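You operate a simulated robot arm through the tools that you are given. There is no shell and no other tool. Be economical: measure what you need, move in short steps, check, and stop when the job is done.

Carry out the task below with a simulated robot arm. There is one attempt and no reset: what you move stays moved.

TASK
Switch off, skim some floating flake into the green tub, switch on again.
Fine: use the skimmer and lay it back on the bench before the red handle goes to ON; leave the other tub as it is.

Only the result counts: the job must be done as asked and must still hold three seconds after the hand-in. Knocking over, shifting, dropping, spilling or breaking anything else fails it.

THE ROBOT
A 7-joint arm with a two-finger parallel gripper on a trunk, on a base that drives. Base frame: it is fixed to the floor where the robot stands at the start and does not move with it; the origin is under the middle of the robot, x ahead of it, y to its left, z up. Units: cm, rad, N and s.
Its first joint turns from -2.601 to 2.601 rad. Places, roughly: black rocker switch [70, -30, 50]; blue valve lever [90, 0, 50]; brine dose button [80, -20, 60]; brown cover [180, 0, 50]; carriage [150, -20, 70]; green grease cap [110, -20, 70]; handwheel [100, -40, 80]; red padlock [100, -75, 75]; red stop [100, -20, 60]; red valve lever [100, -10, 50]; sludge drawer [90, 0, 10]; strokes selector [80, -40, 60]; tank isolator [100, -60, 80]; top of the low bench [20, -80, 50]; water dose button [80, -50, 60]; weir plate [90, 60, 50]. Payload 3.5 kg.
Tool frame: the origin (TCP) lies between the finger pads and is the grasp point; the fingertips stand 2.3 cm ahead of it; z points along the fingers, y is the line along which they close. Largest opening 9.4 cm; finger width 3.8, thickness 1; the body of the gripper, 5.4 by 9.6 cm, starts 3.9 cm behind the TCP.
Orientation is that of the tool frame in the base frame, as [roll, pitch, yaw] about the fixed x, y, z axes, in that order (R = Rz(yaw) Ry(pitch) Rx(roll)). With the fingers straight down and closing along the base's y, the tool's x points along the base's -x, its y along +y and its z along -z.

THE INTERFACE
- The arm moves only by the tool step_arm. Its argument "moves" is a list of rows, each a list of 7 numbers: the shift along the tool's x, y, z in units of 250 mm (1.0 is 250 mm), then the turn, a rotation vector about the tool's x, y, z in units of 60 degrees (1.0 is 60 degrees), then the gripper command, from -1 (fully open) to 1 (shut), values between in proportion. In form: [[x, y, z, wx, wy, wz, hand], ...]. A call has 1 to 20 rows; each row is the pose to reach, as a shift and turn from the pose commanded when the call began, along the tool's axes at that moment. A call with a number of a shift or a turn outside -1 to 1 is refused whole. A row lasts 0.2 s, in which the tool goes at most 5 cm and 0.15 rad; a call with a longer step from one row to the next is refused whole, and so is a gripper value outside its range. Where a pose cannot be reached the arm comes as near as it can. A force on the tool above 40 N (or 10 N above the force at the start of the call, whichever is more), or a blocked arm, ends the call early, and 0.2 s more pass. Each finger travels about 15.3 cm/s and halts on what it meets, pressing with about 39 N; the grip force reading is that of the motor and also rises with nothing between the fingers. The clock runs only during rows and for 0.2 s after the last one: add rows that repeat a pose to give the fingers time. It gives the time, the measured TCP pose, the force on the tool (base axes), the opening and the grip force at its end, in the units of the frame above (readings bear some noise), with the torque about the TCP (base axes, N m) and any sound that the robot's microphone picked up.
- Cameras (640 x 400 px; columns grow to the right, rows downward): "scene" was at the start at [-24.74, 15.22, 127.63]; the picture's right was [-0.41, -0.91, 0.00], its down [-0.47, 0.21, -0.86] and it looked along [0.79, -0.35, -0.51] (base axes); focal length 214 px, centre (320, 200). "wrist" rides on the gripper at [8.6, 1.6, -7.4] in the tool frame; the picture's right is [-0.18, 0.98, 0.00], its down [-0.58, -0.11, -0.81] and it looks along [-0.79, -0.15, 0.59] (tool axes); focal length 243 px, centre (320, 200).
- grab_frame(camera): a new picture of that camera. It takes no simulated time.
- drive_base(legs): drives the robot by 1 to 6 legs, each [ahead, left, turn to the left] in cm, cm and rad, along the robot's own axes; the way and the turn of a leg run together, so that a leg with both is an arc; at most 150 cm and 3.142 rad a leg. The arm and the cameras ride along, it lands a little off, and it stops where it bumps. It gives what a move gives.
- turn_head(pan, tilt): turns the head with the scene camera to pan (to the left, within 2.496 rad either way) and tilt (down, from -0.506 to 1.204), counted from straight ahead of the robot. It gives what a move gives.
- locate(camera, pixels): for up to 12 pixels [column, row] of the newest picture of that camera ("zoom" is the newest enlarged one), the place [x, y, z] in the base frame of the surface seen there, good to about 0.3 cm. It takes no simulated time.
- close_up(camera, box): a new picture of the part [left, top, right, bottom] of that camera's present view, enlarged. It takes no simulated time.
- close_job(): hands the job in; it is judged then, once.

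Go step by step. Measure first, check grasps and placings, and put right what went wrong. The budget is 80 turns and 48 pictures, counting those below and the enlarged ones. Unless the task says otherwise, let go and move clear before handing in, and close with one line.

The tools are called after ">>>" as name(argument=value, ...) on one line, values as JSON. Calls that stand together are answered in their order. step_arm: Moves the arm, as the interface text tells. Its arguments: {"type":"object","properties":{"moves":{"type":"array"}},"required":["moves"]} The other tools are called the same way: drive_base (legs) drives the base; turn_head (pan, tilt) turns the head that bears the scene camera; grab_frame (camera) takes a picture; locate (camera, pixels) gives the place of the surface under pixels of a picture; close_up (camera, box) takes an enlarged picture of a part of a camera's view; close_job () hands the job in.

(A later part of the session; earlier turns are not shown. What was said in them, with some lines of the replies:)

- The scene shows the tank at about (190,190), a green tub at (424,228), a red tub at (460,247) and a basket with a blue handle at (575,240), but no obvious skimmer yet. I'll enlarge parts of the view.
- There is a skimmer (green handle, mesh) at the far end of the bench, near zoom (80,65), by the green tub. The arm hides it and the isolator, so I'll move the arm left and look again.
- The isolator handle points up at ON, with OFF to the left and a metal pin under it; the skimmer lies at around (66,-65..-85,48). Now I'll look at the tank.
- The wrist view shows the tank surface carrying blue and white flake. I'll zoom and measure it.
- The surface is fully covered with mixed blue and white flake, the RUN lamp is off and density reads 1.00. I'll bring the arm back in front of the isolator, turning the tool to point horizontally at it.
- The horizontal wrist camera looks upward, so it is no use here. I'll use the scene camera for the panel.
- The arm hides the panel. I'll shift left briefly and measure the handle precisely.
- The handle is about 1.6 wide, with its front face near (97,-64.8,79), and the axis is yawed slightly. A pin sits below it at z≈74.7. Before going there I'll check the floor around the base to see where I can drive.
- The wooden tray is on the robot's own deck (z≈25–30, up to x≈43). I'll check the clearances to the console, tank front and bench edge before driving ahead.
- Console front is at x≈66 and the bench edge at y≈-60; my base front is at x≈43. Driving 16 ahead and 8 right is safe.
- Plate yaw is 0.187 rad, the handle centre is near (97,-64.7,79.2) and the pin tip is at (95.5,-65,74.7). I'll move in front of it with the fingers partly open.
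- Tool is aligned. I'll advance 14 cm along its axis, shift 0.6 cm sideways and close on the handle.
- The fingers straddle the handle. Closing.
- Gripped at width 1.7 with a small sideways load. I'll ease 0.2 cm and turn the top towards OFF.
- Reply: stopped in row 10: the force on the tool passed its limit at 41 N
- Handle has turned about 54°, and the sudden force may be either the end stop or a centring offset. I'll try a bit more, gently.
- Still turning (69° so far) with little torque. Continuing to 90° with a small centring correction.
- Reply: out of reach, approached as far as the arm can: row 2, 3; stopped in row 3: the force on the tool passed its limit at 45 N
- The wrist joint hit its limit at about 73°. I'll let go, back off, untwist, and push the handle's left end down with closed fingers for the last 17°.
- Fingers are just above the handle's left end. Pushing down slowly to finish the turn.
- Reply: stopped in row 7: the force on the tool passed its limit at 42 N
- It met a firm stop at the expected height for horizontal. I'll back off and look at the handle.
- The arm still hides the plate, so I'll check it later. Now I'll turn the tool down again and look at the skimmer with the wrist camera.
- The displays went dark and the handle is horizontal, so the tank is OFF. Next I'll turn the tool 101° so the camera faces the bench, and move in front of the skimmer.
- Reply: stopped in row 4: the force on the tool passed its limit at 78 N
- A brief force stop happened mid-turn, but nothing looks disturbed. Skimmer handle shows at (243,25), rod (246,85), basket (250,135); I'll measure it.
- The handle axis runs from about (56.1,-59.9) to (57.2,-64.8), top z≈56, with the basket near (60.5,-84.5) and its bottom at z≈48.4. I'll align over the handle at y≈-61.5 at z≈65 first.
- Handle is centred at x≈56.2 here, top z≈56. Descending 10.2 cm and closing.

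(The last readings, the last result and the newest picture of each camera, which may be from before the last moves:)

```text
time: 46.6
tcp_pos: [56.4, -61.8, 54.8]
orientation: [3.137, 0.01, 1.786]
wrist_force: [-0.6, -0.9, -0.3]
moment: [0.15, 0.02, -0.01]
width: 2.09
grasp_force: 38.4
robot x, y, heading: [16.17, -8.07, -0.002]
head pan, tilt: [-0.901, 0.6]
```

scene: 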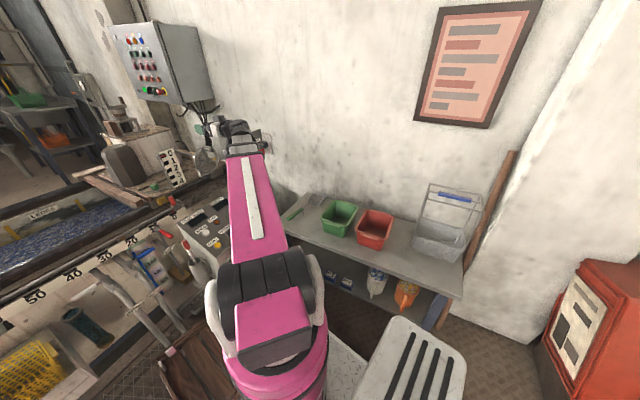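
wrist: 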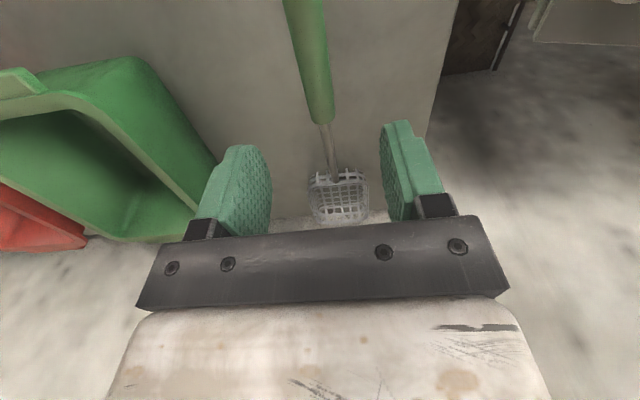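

Gripped at width 2.09. Lifting straight up and checking.

>>> step_arm(moves=[[0, 0, -0.05, 0, 0, 0, 1], [0, 0, -0.15, 0, 0, 0, 1], [0, 0, -0.3, 0, 0, 0, 1], [0, 0, -0.45, 0, 0, 0, 1], [0, 0, -0.6, 0, 0, 0, 1], [0, 0, -0.75, 0, 0, 0, 1], [0, 0, -0.9, 0, 0, 0, 1], [0, 0, -1, 0, 0, 0, 1]])

>>> grab_frame(camera="wrist")

>>> locate(camera="wrist", pixels=[[340, 170], [340, 205], [320, 185], [360, 185], [315, 200], [312, 60], [320, 110], [327, 140]])

```text
time: 48.4
tcp_pos: [56.18, -61.67, 79.95]
orientation: [3.138, 0.009, 1.788]
wrist_force: [0.2, 0.5, -1.9]
moment: [0.15, 0.04, 0.01]
width: 2.12
grasp_force: 38.8
robot x, y, heading: [16.14, -7.93, 0.002]
head pan, tilt: [-0.901, 0.6]
```

```text
17 pictures are left
```

wrist: 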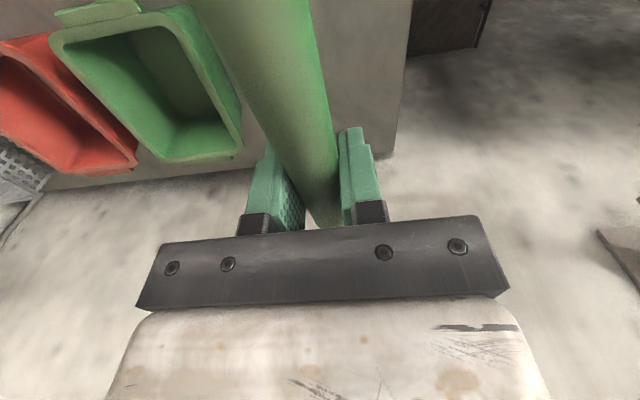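

```text
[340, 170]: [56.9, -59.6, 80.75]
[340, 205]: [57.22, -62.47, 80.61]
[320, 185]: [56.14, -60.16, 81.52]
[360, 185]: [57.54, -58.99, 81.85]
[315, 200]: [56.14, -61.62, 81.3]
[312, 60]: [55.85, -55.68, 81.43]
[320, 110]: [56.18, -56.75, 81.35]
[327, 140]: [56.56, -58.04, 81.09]
```

Skimmer is held. While the green tub is in view, I'll measure its rim at (60,35), (195,15), (240,145) and (170,158).

>>> locate(camera="wrist", pixels=[[60, 38], [190, 12], [238, 148], [165, 156], [55, 50], [160, 100], [120, 40], [133, 165], [10, 45], [225, 100]])

>>> turn_head(pan=-0.8, tilt=0.6)

>>> grab_frame(camera="scene")

```text
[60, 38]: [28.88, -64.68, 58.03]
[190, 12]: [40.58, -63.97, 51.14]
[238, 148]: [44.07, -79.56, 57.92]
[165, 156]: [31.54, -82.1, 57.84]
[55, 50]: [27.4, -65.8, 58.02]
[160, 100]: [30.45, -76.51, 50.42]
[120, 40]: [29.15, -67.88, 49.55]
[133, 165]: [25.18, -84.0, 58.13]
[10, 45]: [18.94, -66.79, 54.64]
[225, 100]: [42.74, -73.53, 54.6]
```

```text
time: 49.1
tcp_pos: [56.16, -61.74, 79.88]
orientation: [3.137, 0.01, 1.786]
wrist_force: [0.5, -0.2, -1.7]
moment: [0.16, 0.04, -0.01]
width: 2.09
grasp_force: 38.9
robot x, y, heading: [16.08, -7.9, -0.001]
head pan, tilt: [-0.799, 0.6]
```

```text
16 pictures are left
```

scene: 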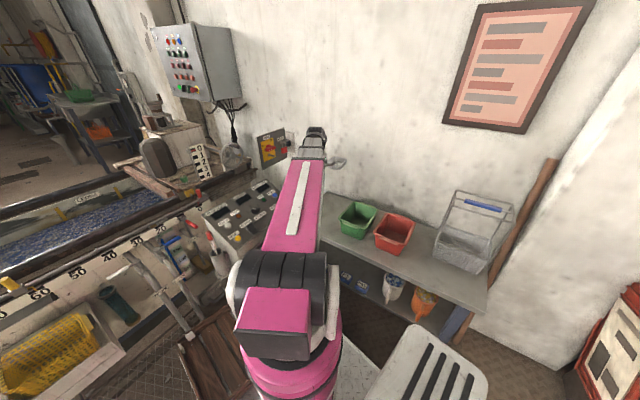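

Skimmer basket is visible at (335,162). I'll swing the arm to the front at a safe height, then drive to the tank.

>>> step_arm(moves=[[0.05, 0.05, -0.1, 0, 0, 0, 1], [0.15, 0.1, -0.22, 0, 0, 0, 1], [0.3, 0.15, -0.34, 0, 0, 0, 1], [0.45, 0.2, -0.45, 0, 0, 0.03, 1], [0.6, 0.25, -0.55, 0, 0, 0.06, 1], [0.75, 0.28, -0.65, 0, 0, 0.1, 1], [0.9, 0.31, -0.7, 0, 0, 0.15, 1], [1, 0.34, -0.7, 0, 0, 0.205, 1], [1, 0.34, -0.7, 0, 0, 0.205, 1]])

```text
time: 51.1
tcp_pos: [58.93, -35.44, 97.2]
orientation: [3.134, 0.009, 1.574]
wrist_force: [-0.7, 0.4, -2.0]
moment: [0.15, -0.02, 0.0]
width: 2.1
grasp_force: 38.6
robot x, y, heading: [16.03, -7.95, 0.004]
head pan, tilt: [-0.799, 0.6]
```

>>> step_arm(moves=[[0.15, 0.08, 0, 0, 0, 0, 1], [0.3, 0.16, 0, 0, 0, 0, 1], [0.45, 0.24, 0, 0, 0, 0, 1], [0.6, 0.32, 0, 0, 0, 0, 1], [0.75, 0.4, 0, 0, 0, 0, 1], [0.9, 0.5, 0, 0, 0, 0, 1], [0.95, 0.6, 0, 0, 0, 0, 1], [0.95, 0.64, 0, 0, 0, 0, 1]])

>>> drive_base(legs=[[0, 26, 0], [10, 0, 0]])

>>> turn_head(pan=0.1, tilt=0.65)

>>> grab_frame(camera="scene")

```text
time: 52.9
tcp_pos: [74.93, -11.58, 97.2]
orientation: [3.135, 0.008, 1.571]
wrist_force: [0.0, 0.5, -1.6]
moment: [0.2, -0.03, 0.0]
width: 2.11
grasp_force: 39.3
robot x, y, heading: [15.94, -8.11, -0.002]
head pan, tilt: [-0.799, 0.6]
```

```text
time: 55.5
tcp_pos: [85.0, 14.41, 97.05]
orientation: [3.134, 0.008, 1.572]
wrist_force: [-0.1, -1.0, -1.8]
moment: [0.17, -0.03, -0.02]
width: 2.11
grasp_force: 39.1
robot x, y, heading: [26.16, 18.02, -0.001]
head pan, tilt: [-0.799, 0.6]
```

```text
time: 56.7
tcp_pos: [85.07, 14.31, 97.1]
orientation: [3.136, 0.009, 1.571]
wrist_force: [0.3, -1.0, -2.3]
moment: [0.15, -0.01, 0.04]
width: 2.1
grasp_force: 39.3
robot x, y, heading: [26.31, 17.86, -0.002]
head pan, tilt: [0.099, 0.649]
```

```text
15 pictures are left
```

scene: 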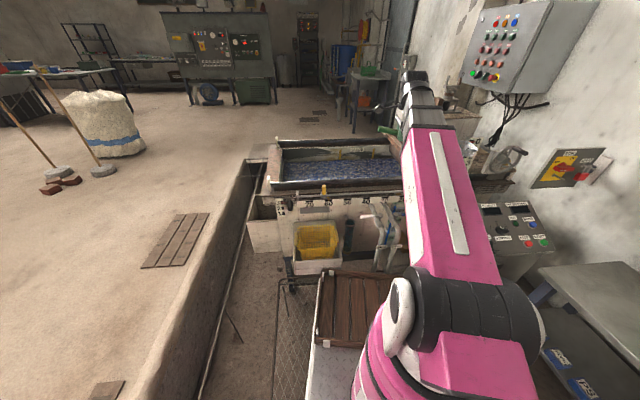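

>>> close_up(camera="scene", box=[250, 100, 442, 220])

>>> locate(camera="zoom", pixels=[[200, 275], [400, 255], [200, 285], [200, 292], [120, 215], [470, 240], [300, 235], [200, 170], [300, 150], [75, 190], [95, 250], [520, 200]])

```text
3.33 times, centred on (346, 160) of scene
```

zoom: 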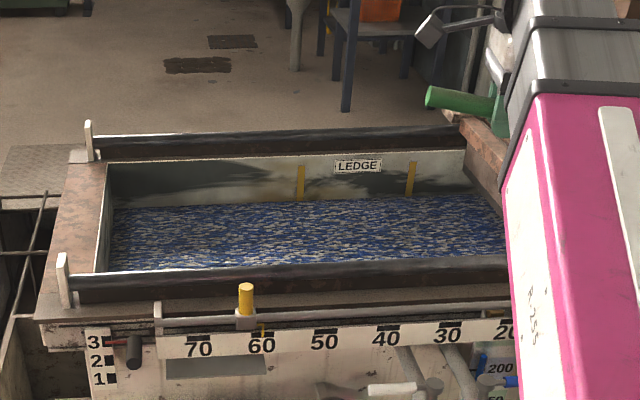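

```text
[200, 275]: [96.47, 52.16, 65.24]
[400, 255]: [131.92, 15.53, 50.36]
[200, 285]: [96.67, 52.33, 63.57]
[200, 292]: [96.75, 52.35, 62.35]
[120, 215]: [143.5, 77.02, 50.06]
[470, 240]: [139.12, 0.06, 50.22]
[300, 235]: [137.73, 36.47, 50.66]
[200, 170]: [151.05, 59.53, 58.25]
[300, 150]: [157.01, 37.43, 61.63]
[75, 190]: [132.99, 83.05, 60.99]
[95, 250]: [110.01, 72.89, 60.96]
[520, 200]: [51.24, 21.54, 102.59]
```

Tank interior spans x≈107–151 with water at z≈50.2, and the front rail reaches x≈106, z≈66. With the skimmer along -y, I'll go over (118,44) at height before lowering.

>>> step_arm(moves=[[0.12, 0.13, 0, 0, 0, 0, 1], [0.24, 0.26, 0, 0, 0, 0, 1], [0.36, 0.39, 0, 0, 0, 0, 1], [0.48, 0.52, 0, 0, 0, 0, 1], [0.6, 0.66, 0, 0, 0, 0, 1]])

>>> step_arm(moves=[[0.12, 0.13, 0, 0, 0, 0, 1], [0.24, 0.26, 0, 0, 0, 0, 1], [0.36, 0.39, 0, 0, 0, 0, 1], [0.48, 0.52, 0, 0, 0, 0, 1], [0.6, 0.66, 0.06, 0, 0, 0, 1], [0.6, 0.66, 0.2, 0, 0, 0, 1], [0.6, 0.66, 0.35, 0, 0, 0, 1], [0.6, 0.66, 0.5, 0, 0, 0, 1], [0.6, 0.66, 0.65, 0, 0, 0, 1], [0.6, 0.66, 0.8, 0, 0, 0, 1], [0.6, 0.66, 0.8, 0, 0, 0, 1]])

>>> turn_head(pan=0.15, tilt=0.65)

>>> grab_frame(camera="scene")

```text
time: 57.9
tcp_pos: [101.59, 29.3, 97.06]
orientation: [3.135, 0.01, 1.569]
wrist_force: [-0.6, 0.8, -1.4]
moment: [0.15, -0.03, -0.02]
width: 2.09
grasp_force: 38.9
robot x, y, heading: [26.1, 18.05, 0.0]
head pan, tilt: [0.099, 0.649]
```

```text
time: 60.3
tcp_pos: [118.21, 44.1, 76.98]
orientation: [3.134, 0.009, 1.57]
wrist_force: [1.1, -0.1, -1.0]
moment: [0.17, 0.02, 0.01]
width: 2.11
grasp_force: 38.9
robot x, y, heading: [26.2, 17.94, -0.004]
head pan, tilt: [0.099, 0.649]
```

```text
time: 61.0
tcp_pos: [118.34, 44.2, 77.1]
orientation: [3.134, 0.01, 1.571]
wrist_force: [-0.1, 0.0, -2.8]
moment: [0.18, 0.0, 0.01]
width: 2.13
grasp_force: 38.9
robot x, y, heading: [26.21, 17.94, -0.005]
head pan, tilt: [0.15, 0.649]
```

```text
13 pictures are left
```

scene: 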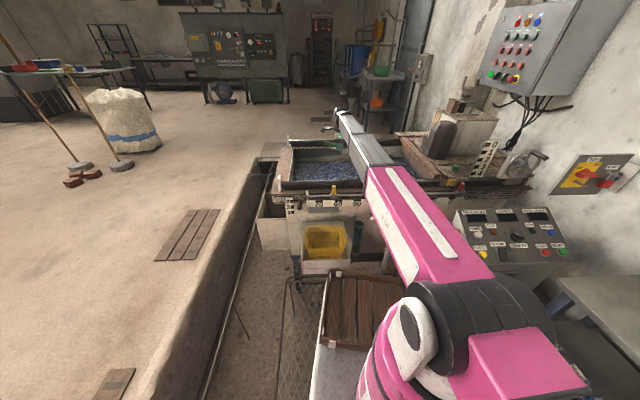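

All clear over the water. Lowering the basket just beneath the surface, the last part slowly.

>>> step_arm(moves=[[0, 0, 0.12, 0, 0, 0, 1], [0, 0, 0.26, 0, 0, 0, 1], [0, 0, 0.4, 0, 0, 0, 1], [0, 0, 0.54, 0, 0, 0, 1], [0, 0, 0.65, 0, 0, 0, 1], [0, 0, 0.73, 0, 0, 0, 1], [0, 0, 0.8, 0, 0, 0, 1], [0, 0, 0.85, 0, 0, 0, 1], [0, 0, 0.9, 0, 0, 0, 1], [0, 0, 0.95, 0, 0, 0, 1], [0, 0, 0.95, 0, 0, 0, 1]])

>>> grab_frame(camera="wrist")

```text
time: 63.4
tcp_pos: [118.32, 43.92, 53.37]
orientation: [3.134, 0.009, 1.571]
wrist_force: [0.0, 0.3, -1.2]
moment: [0.2, 0.01, 0.01]
width: 2.09
grasp_force: 38.6
robot x, y, heading: [26.45, 17.96, -0.006]
head pan, tilt: [0.15, 0.649]
```

```text
12 pictures are left
```

wrist: 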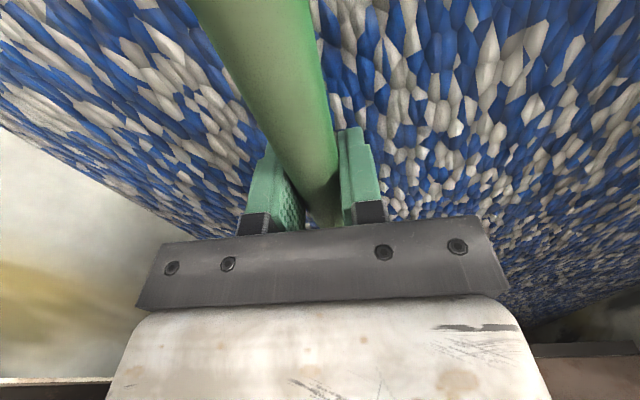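

The basket should be under the surface now. I'll go 0.8 cm deeper, sweep 5 cm, then lift slowly and level.

>>> step_arm(moves=[[0, 0, 0.03, 0, 0, 0, 1], [-0.05, 0, 0.03, 0, 0, 0, 1], [-0.1, 0, 0.03, 0, 0, 0, 1], [-0.15, 0, 0.03, 0, 0, 0, 1], [-0.2, 0, 0.03, 0, 0, 0, 1], [-0.2, 0, 0.03, 0, 0, 0, 1], [-0.2, 0, 0.0, 0, 0, 0, 1], [-0.2, 0, -0.03, 0, 0, 0, 1], [-0.2, 0, -0.06, 0, 0, 0, 1], [-0.2, 0, -0.1, 0, 0, 0, 1], [-0.2, 0, -0.15, 0, 0, 0, 1], [-0.2, 0, -0.2, 0, 0, 0, 1], [-0.2, 0, -0.3, 0, 0, 0, 1], [-0.2, 0, -0.4, 0, 0, 0, 1], [-0.2, 0, -0.5, 0, 0, 0, 1], [-0.2, 0, -0.6, 0, 0, 0, 1], [-0.2, 0, -0.7, 0, 0, 0, 1], [-0.2, 0, -0.8, 0, 0, 0, 1], [-0.2, 0, -0.9, 0, 0, 0, 1], [-0.2, 0, -1, 0, 0, 0, 1]])

>>> step_arm(moves=[[0, 0, -0.1, 0, 0, 0, 1], [0, 0, -0.25, 0, 0, 0, 1], [0, 0, -0.4, 0, 0, 0, 1], [0, 0, -0.55, 0, 0, 0, 1], [0, 0, -0.7, 0, 0, 0, 1], [0, 0, -0.76, 0, 0, 0, 1], [0, 0, -0.76, 0, 0, 0, 1]])

>>> turn_head(pan=0.0, tilt=0.3)

>>> grab_frame(camera="scene")

```text
time: 67.6
tcp_pos: [118.1, 39.29, 78.38]
orientation: [3.135, 0.009, 1.569]
wrist_force: [0.2, -0.1, -2.6]
moment: [0.35, 0.02, 0.02]
width: 2.12
grasp_force: 39.4
robot x, y, heading: [26.05, 18.09, -0.002]
head pan, tilt: [0.15, 0.649]
```

```text
time: 69.2
tcp_pos: [117.98, 39.32, 97.34]
orientation: [3.135, 0.008, 1.571]
wrist_force: [-0.9, 0.5, -3.3]
moment: [0.31, -0.02, 0.02]
width: 2.12
grasp_force: 39.5
robot x, y, heading: [26.26, 18.13, -0.001]
head pan, tilt: [0.15, 0.649]
```

```text
time: 70.0
tcp_pos: [118.27, 39.39, 97.5]
orientation: [3.137, 0.007, 1.57]
wrist_force: [0.0, -0.4, -3.0]
moment: [0.27, 0.0, 0.01]
width: 2.07
grasp_force: 38.5
robot x, y, heading: [25.86, 18.22, -0.005]
head pan, tilt: [0.0, 0.3]
```

```text
11 pictures are left
```

scene: 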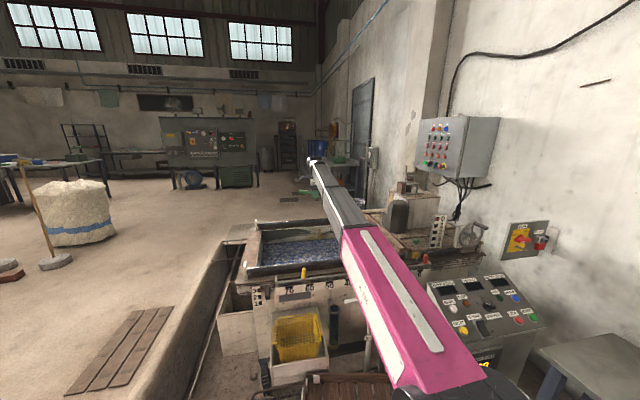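

The torque about x rose from 0.17 to 0.30 N·m, so the basket is carrying flake. I'll retract gently and drive back towards the bench.

>>> step_arm(moves=[[-0.05, -0.06, 0, 0, 0, 0, 1], [-0.15, -0.18, 0, 0, 0, 0, 1], [-0.25, -0.32, 0, 0, 0, 0, 1], [-0.36, -0.46, 0, 0, 0, 0, 1], [-0.47, -0.6, 0, 0, 0, 0, 1], [-0.58, -0.74, 0, 0, 0, 0, 1], [-0.69, -0.88, 0, 0, 0, 0, 1], [-0.8, -0.98, 0, 0, 0, 0, 1], [-0.9, -1, 0, 0, 0, 0, 1], [-0.98, -1, 0, 0, 0, 0, 1], [-0.98, -1, 0, 0, 0, 0, 1]])

>>> drive_base(legs=[[-10, 0, 0], [0, -26, 0], [-22, 0, 0]])

```text
time: 72.4
tcp_pos: [93.05, 14.8, 97.43]
orientation: [3.136, 0.01, 1.571]
wrist_force: [0.9, 0.2, -2.6]
moment: [0.3, -0.01, -0.01]
width: 2.09
grasp_force: 38.8
robot x, y, heading: [26.01, 18.26, -0.005]
head pan, tilt: [0.0, 0.3]
```

```text
time: 76.3
tcp_pos: [60.85, -11.09, 97.49]
orientation: [3.135, 0.007, 1.571]
wrist_force: [0.5, 0.0, -2.5]
moment: [0.32, -0.01, -0.03]
width: 2.1
grasp_force: 39.0
robot x, y, heading: [-5.94, -7.42, -0.01]
head pan, tilt: [0.0, 0.3]
```

>>> step_arm(moves=[[-0.1, -0.06, 0, 0, 0, 0, 1], [-0.24, -0.15, 0, 0, 0, 0, 1], [-0.38, -0.24, 0, 0, 0, 0, 1], [-0.52, -0.33, 0, 0, 0, 0, 1], [-0.66, -0.42, 0, 0, 0, 0, 1], [-0.76, -0.5, 0, 0, 0, 0, 1], [-0.8, -0.5, 0, 0, 0, 0, 1]])

>>> step_arm(moves=[[-0.1, -0.06, 0, 0, 0, 0, 1], [-0.24, -0.15, 0, 0, 0, 0, 1], [-0.38, -0.24, 0, 0, 0, 0, 1], [-0.52, -0.33, 0, 0, 0, 0, 1], [-0.66, -0.42, 0, 0, 0, 0, 1], [-0.776, -0.5, 0.06, 0, 0, 0, 1], [-0.776, -0.5, 0.2, 0, 0, 0, 1], [-0.776, -0.5, 0.34, 0, 0, 0, 1], [-0.776, -0.5, 0.48, 0, 0, 0, 1], [-0.776, -0.5, 0.48, 0, 0, 0, 1]])

>>> turn_head(pan=-1.2, tilt=0.7)

>>> grab_frame(camera="scene")

```text
time: 77.9
tcp_pos: [48.18, -30.95, 97.42]
orientation: [3.136, 0.009, 1.571]
wrist_force: [0.4, 0.2, -2.7]
moment: [0.33, 0.0, -0.03]
width: 2.1
grasp_force: 39.2
robot x, y, heading: [-6.2, -7.72, -0.007]
head pan, tilt: [0.0, 0.3]
```

```text
time: 80.1
tcp_pos: [35.92, -50.39, 85.53]
orientation: [3.135, 0.007, 1.571]
wrist_force: [0.8, 0.1, -2.7]
moment: [0.28, -0.01, -0.01]
width: 2.09
grasp_force: 39.0
robot x, y, heading: [-5.98, -7.47, -0.003]
head pan, tilt: [0.0, 0.3]
```

```text
time: 81.5
tcp_pos: [35.93, -50.39, 85.59]
orientation: [3.134, 0.009, 1.57]
wrist_force: [0.0, 1.2, -3.2]
moment: [0.32, -0.01, -0.01]
width: 2.08
grasp_force: 39.0
robot x, y, heading: [-6.1, -8.02, -0.003]
head pan, tilt: [-1.201, 0.7]
```

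```text
10 pictures are left
```

scene: 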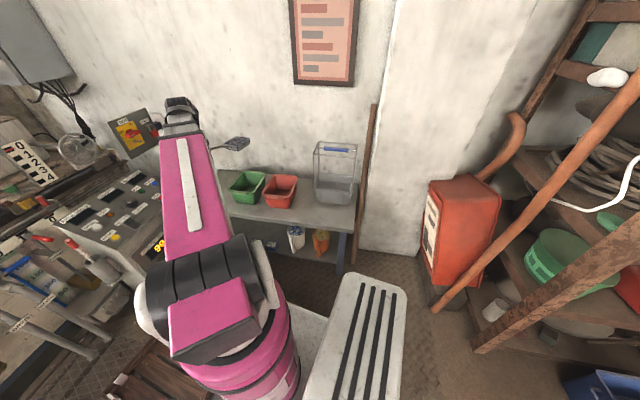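

The loaded basket shows at (237,144) above the tub at (248,186). Zooming to place it.

>>> close_up(camera="scene", box=[200, 125, 320, 215])

>>> locate(camera="zoom", pixels=[[190, 100], [170, 105], [215, 105], [195, 115], [250, 250], [165, 310], [220, 335], [345, 260], [275, 240], [310, 270]])

```text
4.44 times, centred on (260, 170) of scene
```

zoom: 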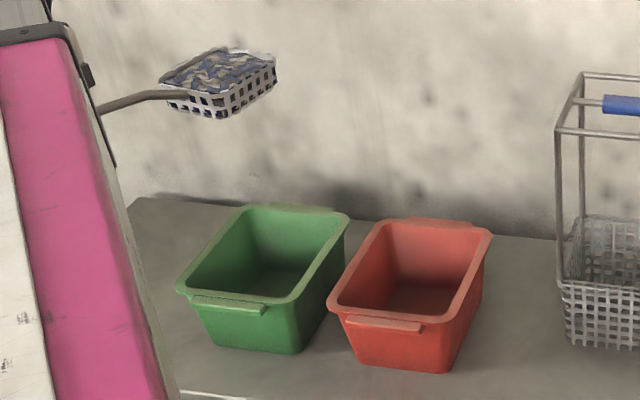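

```text
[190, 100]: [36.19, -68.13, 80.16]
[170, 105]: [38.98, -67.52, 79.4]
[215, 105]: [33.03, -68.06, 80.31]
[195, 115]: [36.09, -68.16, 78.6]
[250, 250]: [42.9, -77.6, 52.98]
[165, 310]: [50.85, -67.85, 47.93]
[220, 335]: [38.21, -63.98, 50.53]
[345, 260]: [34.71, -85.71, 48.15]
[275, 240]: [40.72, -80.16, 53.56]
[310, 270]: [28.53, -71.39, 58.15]
```

Basket is full of flake, x≈32–40, y≈-68 to -77, right over the green tub. I'll lower to z≈69, then roll it over the tub.

>>> step_arm(moves=[[0, -0.02, 0.1, 0, 0, 0, 1], [0, -0.04, 0.22, 0, 0, 0, 1], [0, -0.06, 0.34, 0, 0, 0, 1], [0, -0.06, 0.46, 0, 0, 0, 1], [0, -0.06, 0.57, 0, 0, 0, 1], [0, -0.06, 0.65, 0, 0, 0, 1], [0, -0.06, 0.67, 0, 0, 0, 1], [0, -0.06, 0.67, 0, 0, 0, 1]])

>>> step_arm(moves=[[0, 0, 0, -0.1, 0, 0, 1], [0, 0, 0, -0.2, 0, 0, 1], [0, 0, 0, -0.3, 0, 0, 1], [0, 0, 0, -0.4, 0, 0, 1], [0, 0, 0, -0.5, 0, 0, 1], [0, 0, 0, -0.6, 0, 0, 1], [0, 0, 0, -0.7, 0, 0, 1], [0, 0, 0, -0.8, 0, 0, 1], [0, 0, 0, -0.9, 0, 0, 1], [0, 0, 0, -1, 0, 0, 1]])

>>> close_up(camera="scene", box=[160, 95, 320, 215])

```text
time: 83.3
tcp_pos: [34.64, -50.52, 68.9]
orientation: [3.136, 0.009, 1.572]
wrist_force: [1.3, 0.3, -3.6]
moment: [0.3, -0.03, 0.02]
width: 2.11
grasp_force: 39.3
robot x, y, heading: [-6.16, -7.78, -0.005]
head pan, tilt: [-1.201, 0.7]
```

```text
time: 85.5
tcp_pos: [34.58, -50.58, 68.79]
orientation: [2.087, 0.01, 1.572]
wrist_force: [-0.3, -0.2, -2.2]
moment: [0.29, 0.11, 0.01]
width: 2.11
grasp_force: 39.0
robot x, y, heading: [-5.86, -7.63, -0.005]
head pan, tilt: [-1.201, 0.7]
```

```text
3.33 times, centred on (240, 155) of scene
```

zoom: 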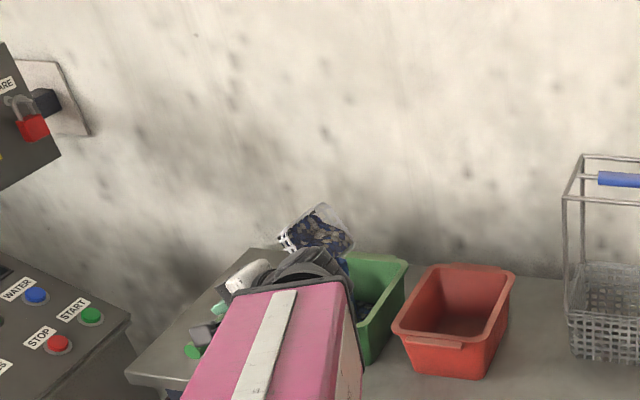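

Rolled 60° with the basket over the tub, and some flake is already falling. Continuing the roll.

>>> step_arm(moves=[[0, 0, 0, -0.1, 0, 0, 1], [0, 0, 0, -0.2, 0, 0, 1], [0, 0, 0, -0.3, 0, 0, 1], [0, 0, 0, -0.4, 0, 0, 1], [0, 0, 0, -0.5, 0, 0, 1], [0, 0, 0, -0.6, 0, 0, 1], [0, 0, 0, -0.7, 0, 0, 1], [0, 0, 0, -0.8, 0, 0, 1], [0, 0, 0, -0.9, 0, 0, 1], [0, 0, 0, -1, 0, 0, 1], [0, 0, 0, -1, 0, 0, 1], [0, 0, 0, -1, 0, 0, 1], [0, 0, 0, -1, 0, 0, 1], [0, 0, 0, -1, 0, 0, 1]])

>>> close_up(camera="scene", box=[160, 95, 320, 215])

```text
time: 88.5
tcp_pos: [34.51, -50.54, 68.85]
orientation: [1.039, 0.008, 1.569]
wrist_force: [-0.4, 0.1, -1.8]
moment: [0.15, 0.01, -0.01]
width: 2.1
grasp_force: 39.2
robot x, y, heading: [-6.0, -7.54, -0.005]
head pan, tilt: [-1.201, 0.7]
```

```text
3.33 times, centred on (240, 155) of scene
```

zoom: 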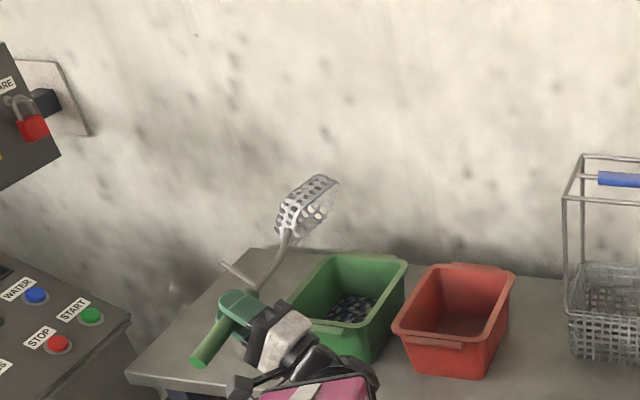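

Flake lies in the green tub and the torque is back to 0.15, so the basket is empty. Rolling back level and lifting.

>>> step_arm(moves=[[0, 0, 0, 0.1, 0, 0, 1], [0, 0, 0, 0.24, 0, 0, 1], [0, 0, 0, 0.38, 0, 0, 1], [0, 0, 0, 0.52, 0, 0, 1], [0, 0, 0, 0.66, 0, 0, 1], [0, 0, 0, 0.8, 0, 0, 1], [0, 0, 0, 0.94, 0, 0, 1], [0, 0, 0, 1, 0, 0, 1]])

>>> step_arm(moves=[[0, 0, 0, 0.14, 0, 0, 1], [0, 0, 0, 0.28, 0, 0, 1], [0, 0, 0, 0.42, 0, 0, 1], [0, 0, 0, 0.56, 0, 0, 1], [0, 0, 0, 0.7, 0, 0, 1], [0, 0, 0, 0.84, 0, 0, 1], [0, 0, 0, 1, 0, 0, 1], [0, 0, 0, 1, 0, 0, 1]])

>>> step_arm(moves=[[0, 0.02, -0.12, 0, 0, 0, 1], [0, 0.08, -0.26, 0, 0, 0, 1], [0, 0.16, -0.4, 0, 0, 0, 1], [0, 0.3, -0.44, 0, 0, 0, 1], [0, 0.45, -0.44, 0, 0, 0, 1], [0, 0.6, -0.44, 0, 0, 0, 1], [0, 0.75, -0.44, 0, 0, 0, 1], [0, 0.88, -0.44, 0, 0, 0, 1], [0, 0.88, -0.44, 0, 0, 0, 1]])

```text
time: 90.3
tcp_pos: [34.58, -50.49, 68.72]
orientation: [2.089, 0.008, 1.568]
wrist_force: [0.0, -0.5, -2.6]
moment: [0.16, 0.05, -0.01]
width: 2.12
grasp_force: 38.9
robot x, y, heading: [-6.14, -7.84, -0.003]
head pan, tilt: [-1.201, 0.7]
```

```text
refused: row 7 steps farther than a row can; nothing moved
```

```text
time: 92.3
tcp_pos: [35.92, -50.45, 93.36]
orientation: [2.089, 0.008, 1.57]
wrist_force: [-0.4, -0.1, -2.1]
moment: [0.18, 0.02, 0.01]
width: 2.11
grasp_force: 39.3
out of reach, approached as far as the arm can: row 1, 2, 3, 4, 5, 6, 7
robot x, y, heading: [-6.07, -7.97, 0.001]
head pan, tilt: [-1.201, 0.7]
```

One call was refused for too long a step, so the lift ran in the rolled frame, harmlessly. Finishing the roll back now.

>>> step_arm(moves=[[0, 0, 0, 0.13, 0, 0, 1], [0, 0, 0, 0.26, 0, 0, 1], [0, 0, 0, 0.39, 0, 0, 1], [0, 0, 0, 0.52, 0, 0, 1], [0, 0, 0, 0.65, 0, 0, 1], [0, 0, 0, 0.78, 0, 0, 1], [0, 0, 0, 0.9, 0, 0, 1], [0, 0, 0, 1, 0, 0, 1], [0, 0, 0, 1, 0, 0, 1]])

```text
time: 94.3
tcp_pos: [35.86, -50.34, 93.42]
orientation: [3.137, 0.008, 1.571]
wrist_force: [0.6, -1.0, -1.8]
moment: [0.16, -0.02, 0.0]
width: 2.11
grasp_force: 38.8
robot x, y, heading: [-6.44, -7.57, -0.003]
head pan, tilt: [-1.201, 0.7]
```

Level again. Moving over the skimmer's original spot (56.4,-61.8) with its original yaw and lowering part-way.

>>> step_arm(moves=[[-0.05, 0.12, 0, 0, 0, -0.05, 1], [-0.13, 0.28, 0, 0, 0, -0.1, 1], [-0.21, 0.44, 0, 0, 0, -0.15, 1], [-0.3, 0.58, 0, 0, 0, -0.205, 1], [-0.38, 0.7, 0, 0, 0, -0.205, 1], [-0.46, 0.82, 0, 0, 0, -0.205, 1], [-0.46, 0.82, 0.15, 0, 0, -0.205, 1], [-0.46, 0.82, 0.32, 0, 0, -0.205, 1], [-0.46, 0.82, 0.5, 0, 0, -0.205, 1], [-0.46, 0.82, 0.68, 0, 0, -0.205, 1], [-0.46, 0.82, 0.85, 0, 0, -0.205, 1], [-0.46, 0.82, 0.95, 0, 0, -0.205, 1], [-0.46, 0.82, 0.95, 0, 0, -0.205, 1]])

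>>> close_up(camera="scene", box=[140, 95, 300, 215])

```text
time: 97.1
tcp_pos: [56.42, -62.16, 69.77]
orientation: [3.138, 0.01, 1.785]
wrist_force: [0.2, 0.0, -1.8]
moment: [0.18, 0.05, 0.0]
width: 2.13
grasp_force: 39.2
robot x, y, heading: [-6.11, -7.91, -0.003]
head pan, tilt: [-1.201, 0.7]
```

```text
3.33 times, centred on (220, 155) of scene
```

zoom: 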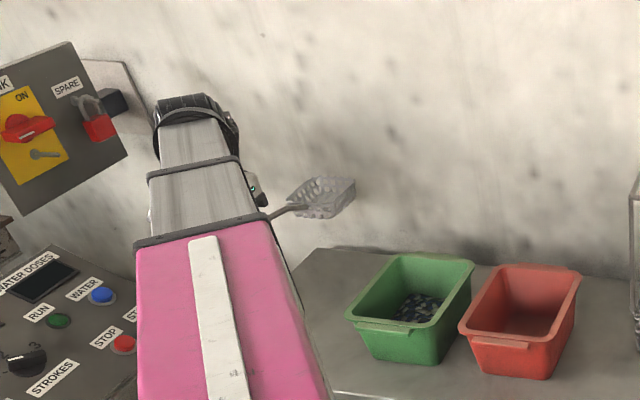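

Basket is empty and nothing is spilled. Lowering 14.8 cm, then opening.

>>> step_arm(moves=[[0.01, 0, 0.12, 0, 0, 0, 1], [0.01, 0, 0.26, 0, 0, 0, 1], [0.01, 0, 0.38, 0, 0, 0, 1], [0.01, 0, 0.47, 0, 0, 0, 1], [0.01, 0, 0.53, 0, 0, 0, 1], [0.01, 0, 0.57, 0, 0, 0, 1], [0.01, 0, 0.59, 0, 0, 0, 1], [0.01, 0, 0.597, 0, 0, 0, 1], [0.01, 0, 0.597, 0, 0, 0, 1]])

```text
time: 99.1
tcp_pos: [56.62, -62.0, 55.05]
orientation: [3.136, 0.01, 1.786]
wrist_force: [-0.6, 1.3, 8.6]
moment: [-0.84, -0.19, 0.03]
width: 2.1
grasp_force: 39.3
robot x, y, heading: [-6.21, -7.84, -0.006]
head pan, tilt: [-1.201, 0.7]
```

It is resting on the bench (8.6 N upward). Releasing and rising.

>>> step_arm(moves=[[0, 0, 0, 0, 0, 0, 0.4], [0, 0, 0, 0, 0, 0, 0.1], [0, 0, 0, 0, 0, 0, -0.2], [0, 0, 0, 0, 0, 0, -0.2], [0, 0, -0.05, 0, 0, 0, -0.2], [0, 0, -0.15, 0, 0, 0, -0.2], [0, 0, -0.3, 0, 0, 0, -0.2], [0, 0, -0.45, 0, 0, 0, -0.2], [0, 0, -0.6, 0, 0, 0, -0.2], [0, 0, -0.75, 0, 0, 0, -0.2], [0, 0, -0.9, 0, 0, 0, -0.2], [0, 0, -1, 0, 0, 0, -0.2]])

>>> grab_frame(camera="wrist")

```text
time: 101.7
tcp_pos: [56.32, -61.8, 80.03]
orientation: [3.135, 0.011, 1.787]
wrist_force: [0.5, -1.2, -0.2]
moment: [0.01, 0.01, 0.0]
width: 5.62
grasp_force: 0.1
robot x, y, heading: [-5.83, -7.71, 0.003]
head pan, tilt: [-1.201, 0.7]
```

```text
5 pictures are left
```

wrist: 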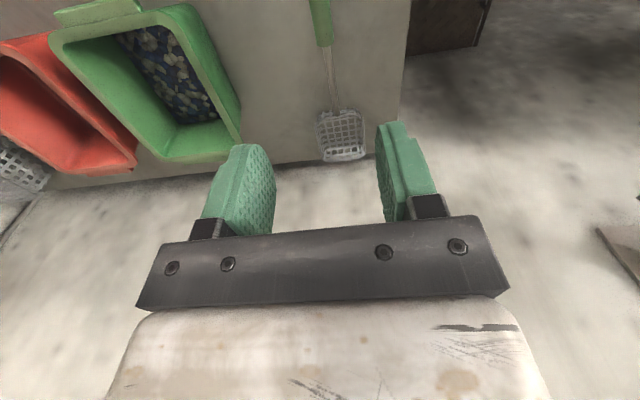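

The skimmer lies on the bench, the flake is in the green tub and the red tub is untouched. Now I'll raise the arm and reorient the tool for the isolator.

>>> step_arm(moves=[[0, 0, -0.15, 0, 0, 0, 0], [0, 0, -0.3, 0, 0, 0, 0], [0, 0, -0.45, 0, 0, 0, 0.28], [0, 0, -0.6, 0, 0, 0, 0.28], [0, 0, -0.6, 0, 0, -0.13, 0.28], [0, 0, -0.6, 0, 0, -0.26, 0.28], [0, 0, -0.6, 0, 0, -0.39, 0.28], [0, 0, -0.6, 0, 0, -0.52, 0.28], [0, 0, -0.6, 0, 0, -0.65, 0.28], [0, 0, -0.6, 0, 0, -0.78, 0.28], [0, 0, -0.6, 0, 0, -0.9, 0.28], [0, 0, -0.6, 0, 0, -0.9, 0.28]])

>>> step_arm(moves=[[0, 0, 0, 0, 0, -0.13, 0.28], [0, 0, 0, 0, 0, -0.26, 0.28], [0, 0, 0, 0, 0, -0.39, 0.28], [0, 0, 0, 0, 0, -0.5, 0.28], [0, 0, 0, 0, 0, -0.572, 0.28], [0, 0, 0, 0, 0, -0.572, 0.28]])

>>> step_arm(moves=[[0, 0, 0, 0, -0.13, 0, 0.28], [0, 0, 0, 0, -0.26, 0, 0.28], [0, 0, 0, 0, -0.39, 0, 0.28], [0, 0, 0, 0, -0.52, 0, 0.28], [0, 0, 0, 0, -0.65, 0, 0.28], [0, 0, 0, 0, -0.75, 0, 0.28], [0, 0, 0, 0, -0.75, 0, 0.28]])

>>> step_arm(moves=[[0, 0, 0, 0, -0.13, 0, 0.28], [0, 0, 0, 0, -0.26, 0, 0.28], [0, 0, 0, 0, -0.39, 0, 0.28], [0, 0, 0, 0, -0.52, 0, 0.28], [0, 0, 0, 0, -0.65, 0, 0.28], [0, 0, 0, 0, -0.75, 0, 0.28], [0, 0, 0, 0, -0.75, 0, 0.28]])

```text
time: 104.3
tcp_pos: [56.26, -61.65, 94.97]
orientation: [-3.137, 0.01, 2.73]
wrist_force: [1.0, -0.5, 0.3]
moment: [-0.01, -0.04, 0.02]
width: 3.39
grasp_force: 0.0
robot x, y, heading: [-6.01, -7.91, -0.006]
head pan, tilt: [-1.201, 0.7]
```

```text
time: 105.7
tcp_pos: [56.28, -61.61, 94.98]
orientation: [-3.13, 0.006, -2.955]
wrist_force: [-0.1, 0.7, 0.7]
moment: [-0.01, 0.0, 0.01]
width: 3.4
grasp_force: 0.1
robot x, y, heading: [-5.79, -7.72, -0.002]
head pan, tilt: [-1.201, 0.7]
```

```text
time: 107.3
tcp_pos: [56.37, -61.73, 94.89]
orientation: [-3.128, 0.793, -2.947]
wrist_force: [0.1, 0.2, 0.5]
moment: [-0.01, 0.0, 0.03]
width: 3.41
grasp_force: 0.1
robot x, y, heading: [-5.93, -7.65, -0.005]
head pan, tilt: [-1.201, 0.7]
```

```text
time: 108.9
tcp_pos: [56.24, -61.6, 94.96]
orientation: [-0.97, 1.559, -0.786]
wrist_force: [-0.4, 0.6, 0.3]
moment: [-0.02, -0.01, 0.01]
width: 3.38
grasp_force: 0.0
robot x, y, heading: [-6.12, -7.67, -0.004]
head pan, tilt: [-1.201, 0.7]
```

Tool is horizontal and aligned with the isolator axis. Driving 22 cm ahead to the earlier station.

>>> drive_base(legs=[[22, 0, 0]])

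>>> turn_head(pan=-0.7, tilt=0.5)

```text
time: 110.6
tcp_pos: [78.18, -61.63, 94.8]
orientation: [-1.08, 1.56, -0.897]
wrist_force: [0.3, -0.1, 0.4]
moment: [0.01, 0.0, 0.03]
width: 3.4
grasp_force: 0.1
robot x, y, heading: [15.68, -7.59, -0.003]
head pan, tilt: [-1.201, 0.7]
```

```text
time: 111.5
tcp_pos: [78.19, -61.73, 95.03]
orientation: [-1.079, 1.561, -0.894]
wrist_force: [0.5, 0.1, -0.1]
moment: [-0.01, -0.03, 0.0]
width: 3.38
grasp_force: 0.0
robot x, y, heading: [16.0, -7.59, -0.005]
head pan, tilt: [-0.7, 0.499]
```

>>> step_arm(moves=[[0.08, -0.06, 0.05, 0, 0, -0.1, 0.28], [0.2, -0.12, 0.1, 0, 0, -0.2, 0.28], [0.34, -0.18, 0.15, 0, 0, -0.3, 0.28], [0.48, -0.254, 0.2, 0, 0, -0.4, 0.28], [0.6, -0.254, 0.225, 0, 0, -0.5, 0.28], [0.643, -0.254, 0.225, 0, 0, -0.6, 0.28], [0.643, -0.254, 0.225, 0, 0, -0.6, 0.28]])

>>> step_arm(moves=[[0, 0, 0, 0, 0, -0.12, 0.28], [0, 0, 0, 0, 0, -0.24, 0.28], [0, 0, 0, 0, 0, -0.36, 0.28], [0, 0, 0, 0, 0, -0.48, 0.28], [0, 0, 0, 0, 0, -0.567, 0.28], [0, 0, 0, 0, 0, -0.567, 0.28], [0, 0, 0, 0, 0, -0.567, 0.28]])

```text
time: 113.1
tcp_pos: [84.79, -67.09, 79.01]
orientation: [-1.562, 0.93, -1.378]
wrist_force: [0.4, 0.5, -0.2]
moment: [0.01, 0.03, 0.0]
width: 3.38
grasp_force: 0.0
robot x, y, heading: [15.67, -7.79, -0.005]
head pan, tilt: [-0.7, 0.499]
```

```text
time: 114.7
tcp_pos: [84.99, -67.07, 78.99]
orientation: [-1.566, 0.34, -1.383]
wrist_force: [0.6, 0.0, -0.5]
moment: [0.01, 0.01, -0.01]
width: 3.39
grasp_force: 0.1
robot x, y, heading: [15.82, -7.72, -0.006]
head pan, tilt: [-0.7, 0.499]
```

On axis at 70° twist. Advancing 11.9 cm onto the handle.

>>> step_arm(moves=[[0, 0, 0.1, 0, 0, 0, 0.28], [0, 0, 0.2, 0, 0, 0, 0.28], [0, 0, 0.28, 0, 0, 0, 0.28], [0, 0, 0.34, 0, 0, 0, 0.28], [0, 0, 0.39, 0, 0, 0, 0.28], [0, 0, 0.43, 0, 0, 0, 0.28], [0, 0, 0.46, 0, 0, 0, 0.28], [0, 0, 0.474, 0, 0, 0, 0.28], [0, 0, 0.474, 0, 0, 0, 0.28]])

>>> close_up(camera="scene", box=[264, 140, 360, 200])

```text
time: 116.1
tcp_pos: [94.88, -65.32, 79.02]
orientation: [-1.569, 0.34, -1.386]
wrist_force: [-4.7, -0.7, 1.2]
moment: [0.02, 0.04, 0.11]
width: 3.39
grasp_force: 0.0
robot x, y, heading: [16.35, -7.69, -0.005]
head pan, tilt: [-0.7, 0.499]
stopped in row 7: the force on the tool passed its limit at 53 N (the readings are from after the stop); the commanded pose is now the measured one
```

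```text
6.67 times, centred on (312, 170) of scene
```

zoom: 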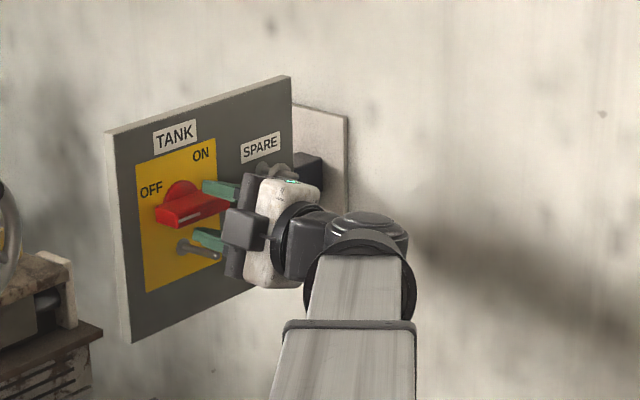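

A fingertip met the handle's front face because of the 20° mismatch. I'll back off, untwist, close the fingers and push the handle's left end up from below instead.

>>> step_arm(moves=[[0, 0, -0.1, 0, 0, 0, 0.28], [0, 0, -0.22, 0, 0, 0, 0.28], [0, 0, -0.34, 0, 0, 0, 1], [0, 0, -0.36, 0, 0, 0.13, 1], [0, 0, -0.36, 0, 0, 0.26, 1], [0, 0, -0.36, 0, 0, 0.39, 1], [0, 0, -0.36, 0, 0, 0.52, 1], [0, 0, -0.36, 0, 0, 0.65, 1], [0, 0, -0.36, 0, 0, 0.78, 1], [0, 0, -0.36, 0, 0, 0.91, 1], [0, 0, -0.36, 0, 0, 0.98, 1]])

>>> step_arm(moves=[[0, 0, 0, 0, 0, 0.1, 1], [0, 0, 0, 0, 0, 0.187, 1], [0, 0, 0, 0, 0, 0.187, 1]])

```text
time: 118.5
tcp_pos: [86.1, -66.78, 78.93]
orientation: [-1.547, 1.367, -1.367]
wrist_force: [0.3, 0.1, 0.5]
moment: [0.0, 0.01, -0.04]
width: 0.0
grasp_force: 39.3
robot x, y, heading: [15.73, -7.74, -0.011]
head pan, tilt: [-0.7, 0.499]
```

```text
time: 119.3
tcp_pos: [86.07, -66.86, 78.93]
orientation: [-1.102, 1.559, -0.92]
wrist_force: [-0.2, 0.1, 0.4]
moment: [0.02, 0.0, -0.01]
width: 0.01
grasp_force: 38.8
robot x, y, heading: [15.83, -7.91, -0.003]
head pan, tilt: [-0.7, 0.499]
```

>>> step_arm(moves=[[0.06, 0.06, 0, 0, 0, 0, 1], [0.129, 0.117, 0.05, 0, 0, 0, 1], [0.129, 0.117, 0.17, 0, 0, 0, 1], [0.129, 0.117, 0.28, 0, 0, 0, 1], [0.129, 0.117, 0.36, 0, 0, 0, 1], [0.129, 0.117, 0.41, 0, 0, 0, 1], [0.129, 0.117, 0.45, 0, 0, 0, 1], [0.129, 0.117, 0.45, 0, 0, 0, 1]])

>>> step_arm(moves=[[-0.02, 0, 0, 0, 0, 0, 1], [-0.04, 0, 0, 0, 0, 0, 1], [-0.06, 0, 0, 0, 0, 0, 1], [-0.08, 0, 0, 0, 0, 0, 1], [-0.1, 0, 0, 0, 0, 0, 1], [-0.12, 0, 0, 0, 0, 0, 1], [-0.12, 0, 0, 0, 0, 0, 1]])

>>> close_up(camera="scene", box=[264, 140, 360, 200])

```text
time: 121.1
tcp_pos: [96.67, -61.91, 75.72]
orientation: [-1.153, 1.561, -0.971]
wrist_force: [0.9, 0.3, 0.4]
moment: [-0.03, 0.0, 0.01]
width: 0.0
grasp_force: 39.4
robot x, y, heading: [15.65, -7.76, -0.007]
head pan, tilt: [-0.7, 0.499]
```

```text
time: 122.7
tcp_pos: [96.66, -62.05, 78.87]
orientation: [-1.167, 1.561, -0.983]
wrist_force: [-0.2, 1.6, -0.9]
moment: [0.01, 0.0, -0.02]
width: 0.02
grasp_force: 39.1
robot x, y, heading: [15.32, -7.66, -0.003]
head pan, tilt: [-0.7, 0.499]
```

```text
6.67 times, centred on (312, 170) of scene
```

zoom: 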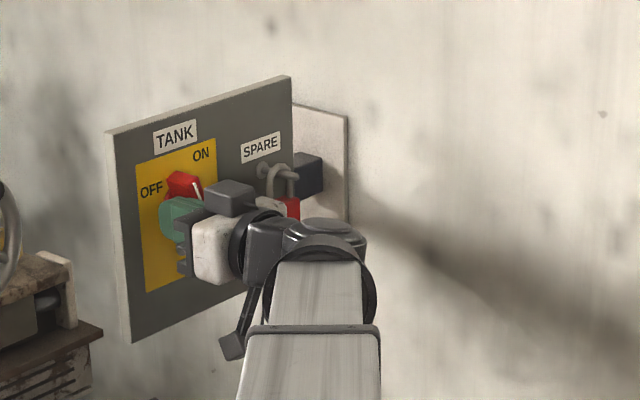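

The handle has come up about 60°. Continuing up, then pushing right until it meets the ON stop.

>>> step_arm(moves=[[-0.03, 0, 0, 0, 0, 0, 1], [-0.06, 0, 0, 0, 0, 0, 1], [-0.09, 0, 0, 0, 0, 0, 1], [-0.1, -0.01, 0, 0, 0, 0, 1], [-0.1, -0.02, 0, 0, 0, 0, 1], [-0.1, -0.03, 0, 0, 0, 0, 1], [-0.1, -0.036, 0, 0, 0, 0, 1], [-0.1, -0.042, 0, 0, 0, 0, 1], [-0.1, -0.05, 0, 0, 0, 0, 1], [-0.1, -0.058, 0, 0, 0, 0, 1], [-0.1, -0.066, 0, 0, 0, 0, 1]])

```text
time: 124.9
tcp_pos: [96.68, -62.75, 81.29]
orientation: [-1.138, 1.56, -0.944]
wrist_force: [-0.7, 5.0, 3.1]
moment: [0.03, 0.04, -0.01]
width: 0.0
grasp_force: 38.9
robot x, y, heading: [15.6, -7.94, -0.005]
head pan, tilt: [-0.7, 0.499]
stopped in row 10: the force on the tool passed its limit at 43 N (the readings are from after the stop); the commanded pose is now the measured one
```

It hit a firm stop right at the vertical position. Backing away and checking the handle and displays.

>>> step_arm(moves=[[0, 0.03, 0, 0, 0, 0, 1], [0, 0.03, -0.15, 0, 0, 0, 1], [0, 0.03, -0.33, 0, 0, 0, 1], [0, 0.03, -0.5, 0, 0, 0, 1], [-0.15, 0.03, -0.6, 0, 0, 0, 1], [-0.33, 0.03, -0.6, 0, 0, 0, 1], [-0.5, 0.1, -0.6, 0, 0, 0, 1], [-0.68, 0.2, -0.6, 0, 0, 0, 0.5], [-0.8, 0.35, -0.6, 0, 0, 0, 0], [-0.8, 0.53, -0.6, 0, 0, 0, 0], [-0.8, 0.71, -0.6, 0, 0, 0, 0], [-0.8, 0.89, -0.6, 0, 0, 0, 0], [-0.8, 1, -0.6, 0, 0, 0, 0]])

>>> step_arm(moves=[[0, 0.18, 0, 0, 0, 0, 0], [0, 0.36, 0, 0, 0, 0, 0], [0, 0.54, 0, 0, 0, 0, 0], [0, 0.7, 0, 0, 0, 0, 0], [0, 0.8, 0, 0, 0, 0, 0]])

>>> close_up(camera="scene", box=[220, 130, 460, 280])

```text
refused: row 8 steps farther than a row can; nothing moved
```

```text
time: 126.1
tcp_pos: [92.93, -43.16, 81.08]
orientation: [-1.184, 1.561, -0.995]
wrist_force: [-0.5, -0.1, -0.6]
moment: [0.01, 0.01, -0.01]
width: 4.72
grasp_force: 0.0
robot x, y, heading: [15.91, -7.92, -0.01]
head pan, tilt: [-0.7, 0.499]
```

```text
2.67 times, centred on (340, 205) of scene
```

zoom: 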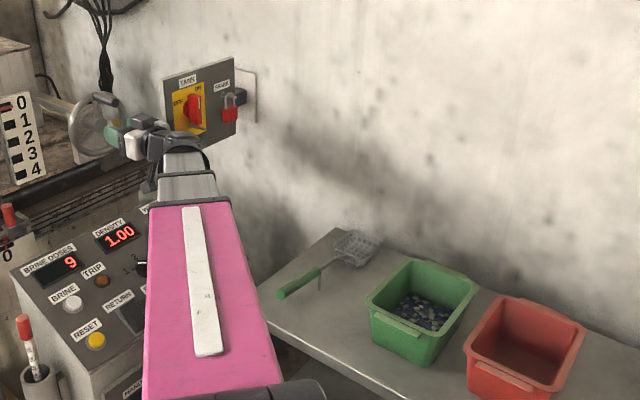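

Handle is vertical at ON and the displays are lit (9, 1.00). Since the long call was refused, the hand ended up near the handwheel without touching it, so I'll retreat straight back and then up.

>>> step_arm(moves=[[0, 0, -0.15, 0, 0, 0, 0], [0, 0, -0.3, 0, 0, 0, 0], [0, 0, -0.45, 0, 0, 0, 0], [0, 0, -0.6, 0, 0, 0, 0], [-0.15, 0, -0.7, 0, 0, 0, 0], [-0.3, 0, -0.7, 0, 0, 0, 0], [-0.45, 0, -0.7, 0, 0, 0, 0], [-0.6, 0, -0.7, 0, 0, 0, 0], [-0.75, 0, -0.7, 0, 0, 0, 0], [-0.75, 0, -0.7, 0, 0, 0, 0]])

>>> close_up(camera="scene", box=[210, 120, 370, 220])

```text
time: 128.3
tcp_pos: [75.57, -46.37, 99.82]
orientation: [-1.214, 1.562, -1.021]
wrist_force: [0.8, -0.4, 0.7]
moment: [-0.02, -0.03, -0.01]
width: 4.7
grasp_force: 0.0
robot x, y, heading: [15.88, -7.69, 0.001]
head pan, tilt: [-0.7, 0.499]
```

```text
4.00 times, centred on (290, 170) of scene
```

zoom: 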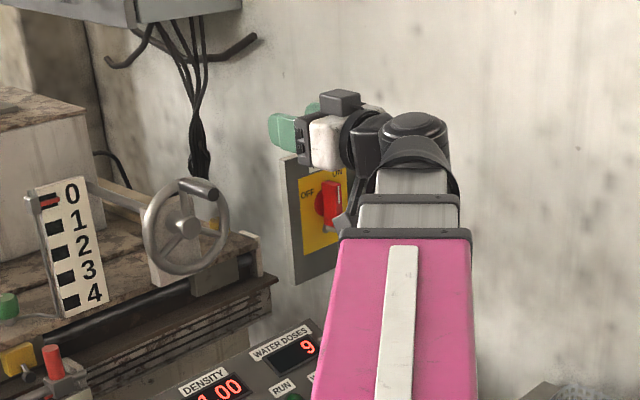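

The red handle is vertical at ON, the displays are live, the wheel and scale are unchanged, and the arm is clear. Handing in.

>>> close_job()

```text
The job is handed in.
```

I switched the tank off and skimmed flake into the green tub. The skimmer went back on the bench before I turned the red handle to ON. The displays came back on, and I didn't touch the red tub.
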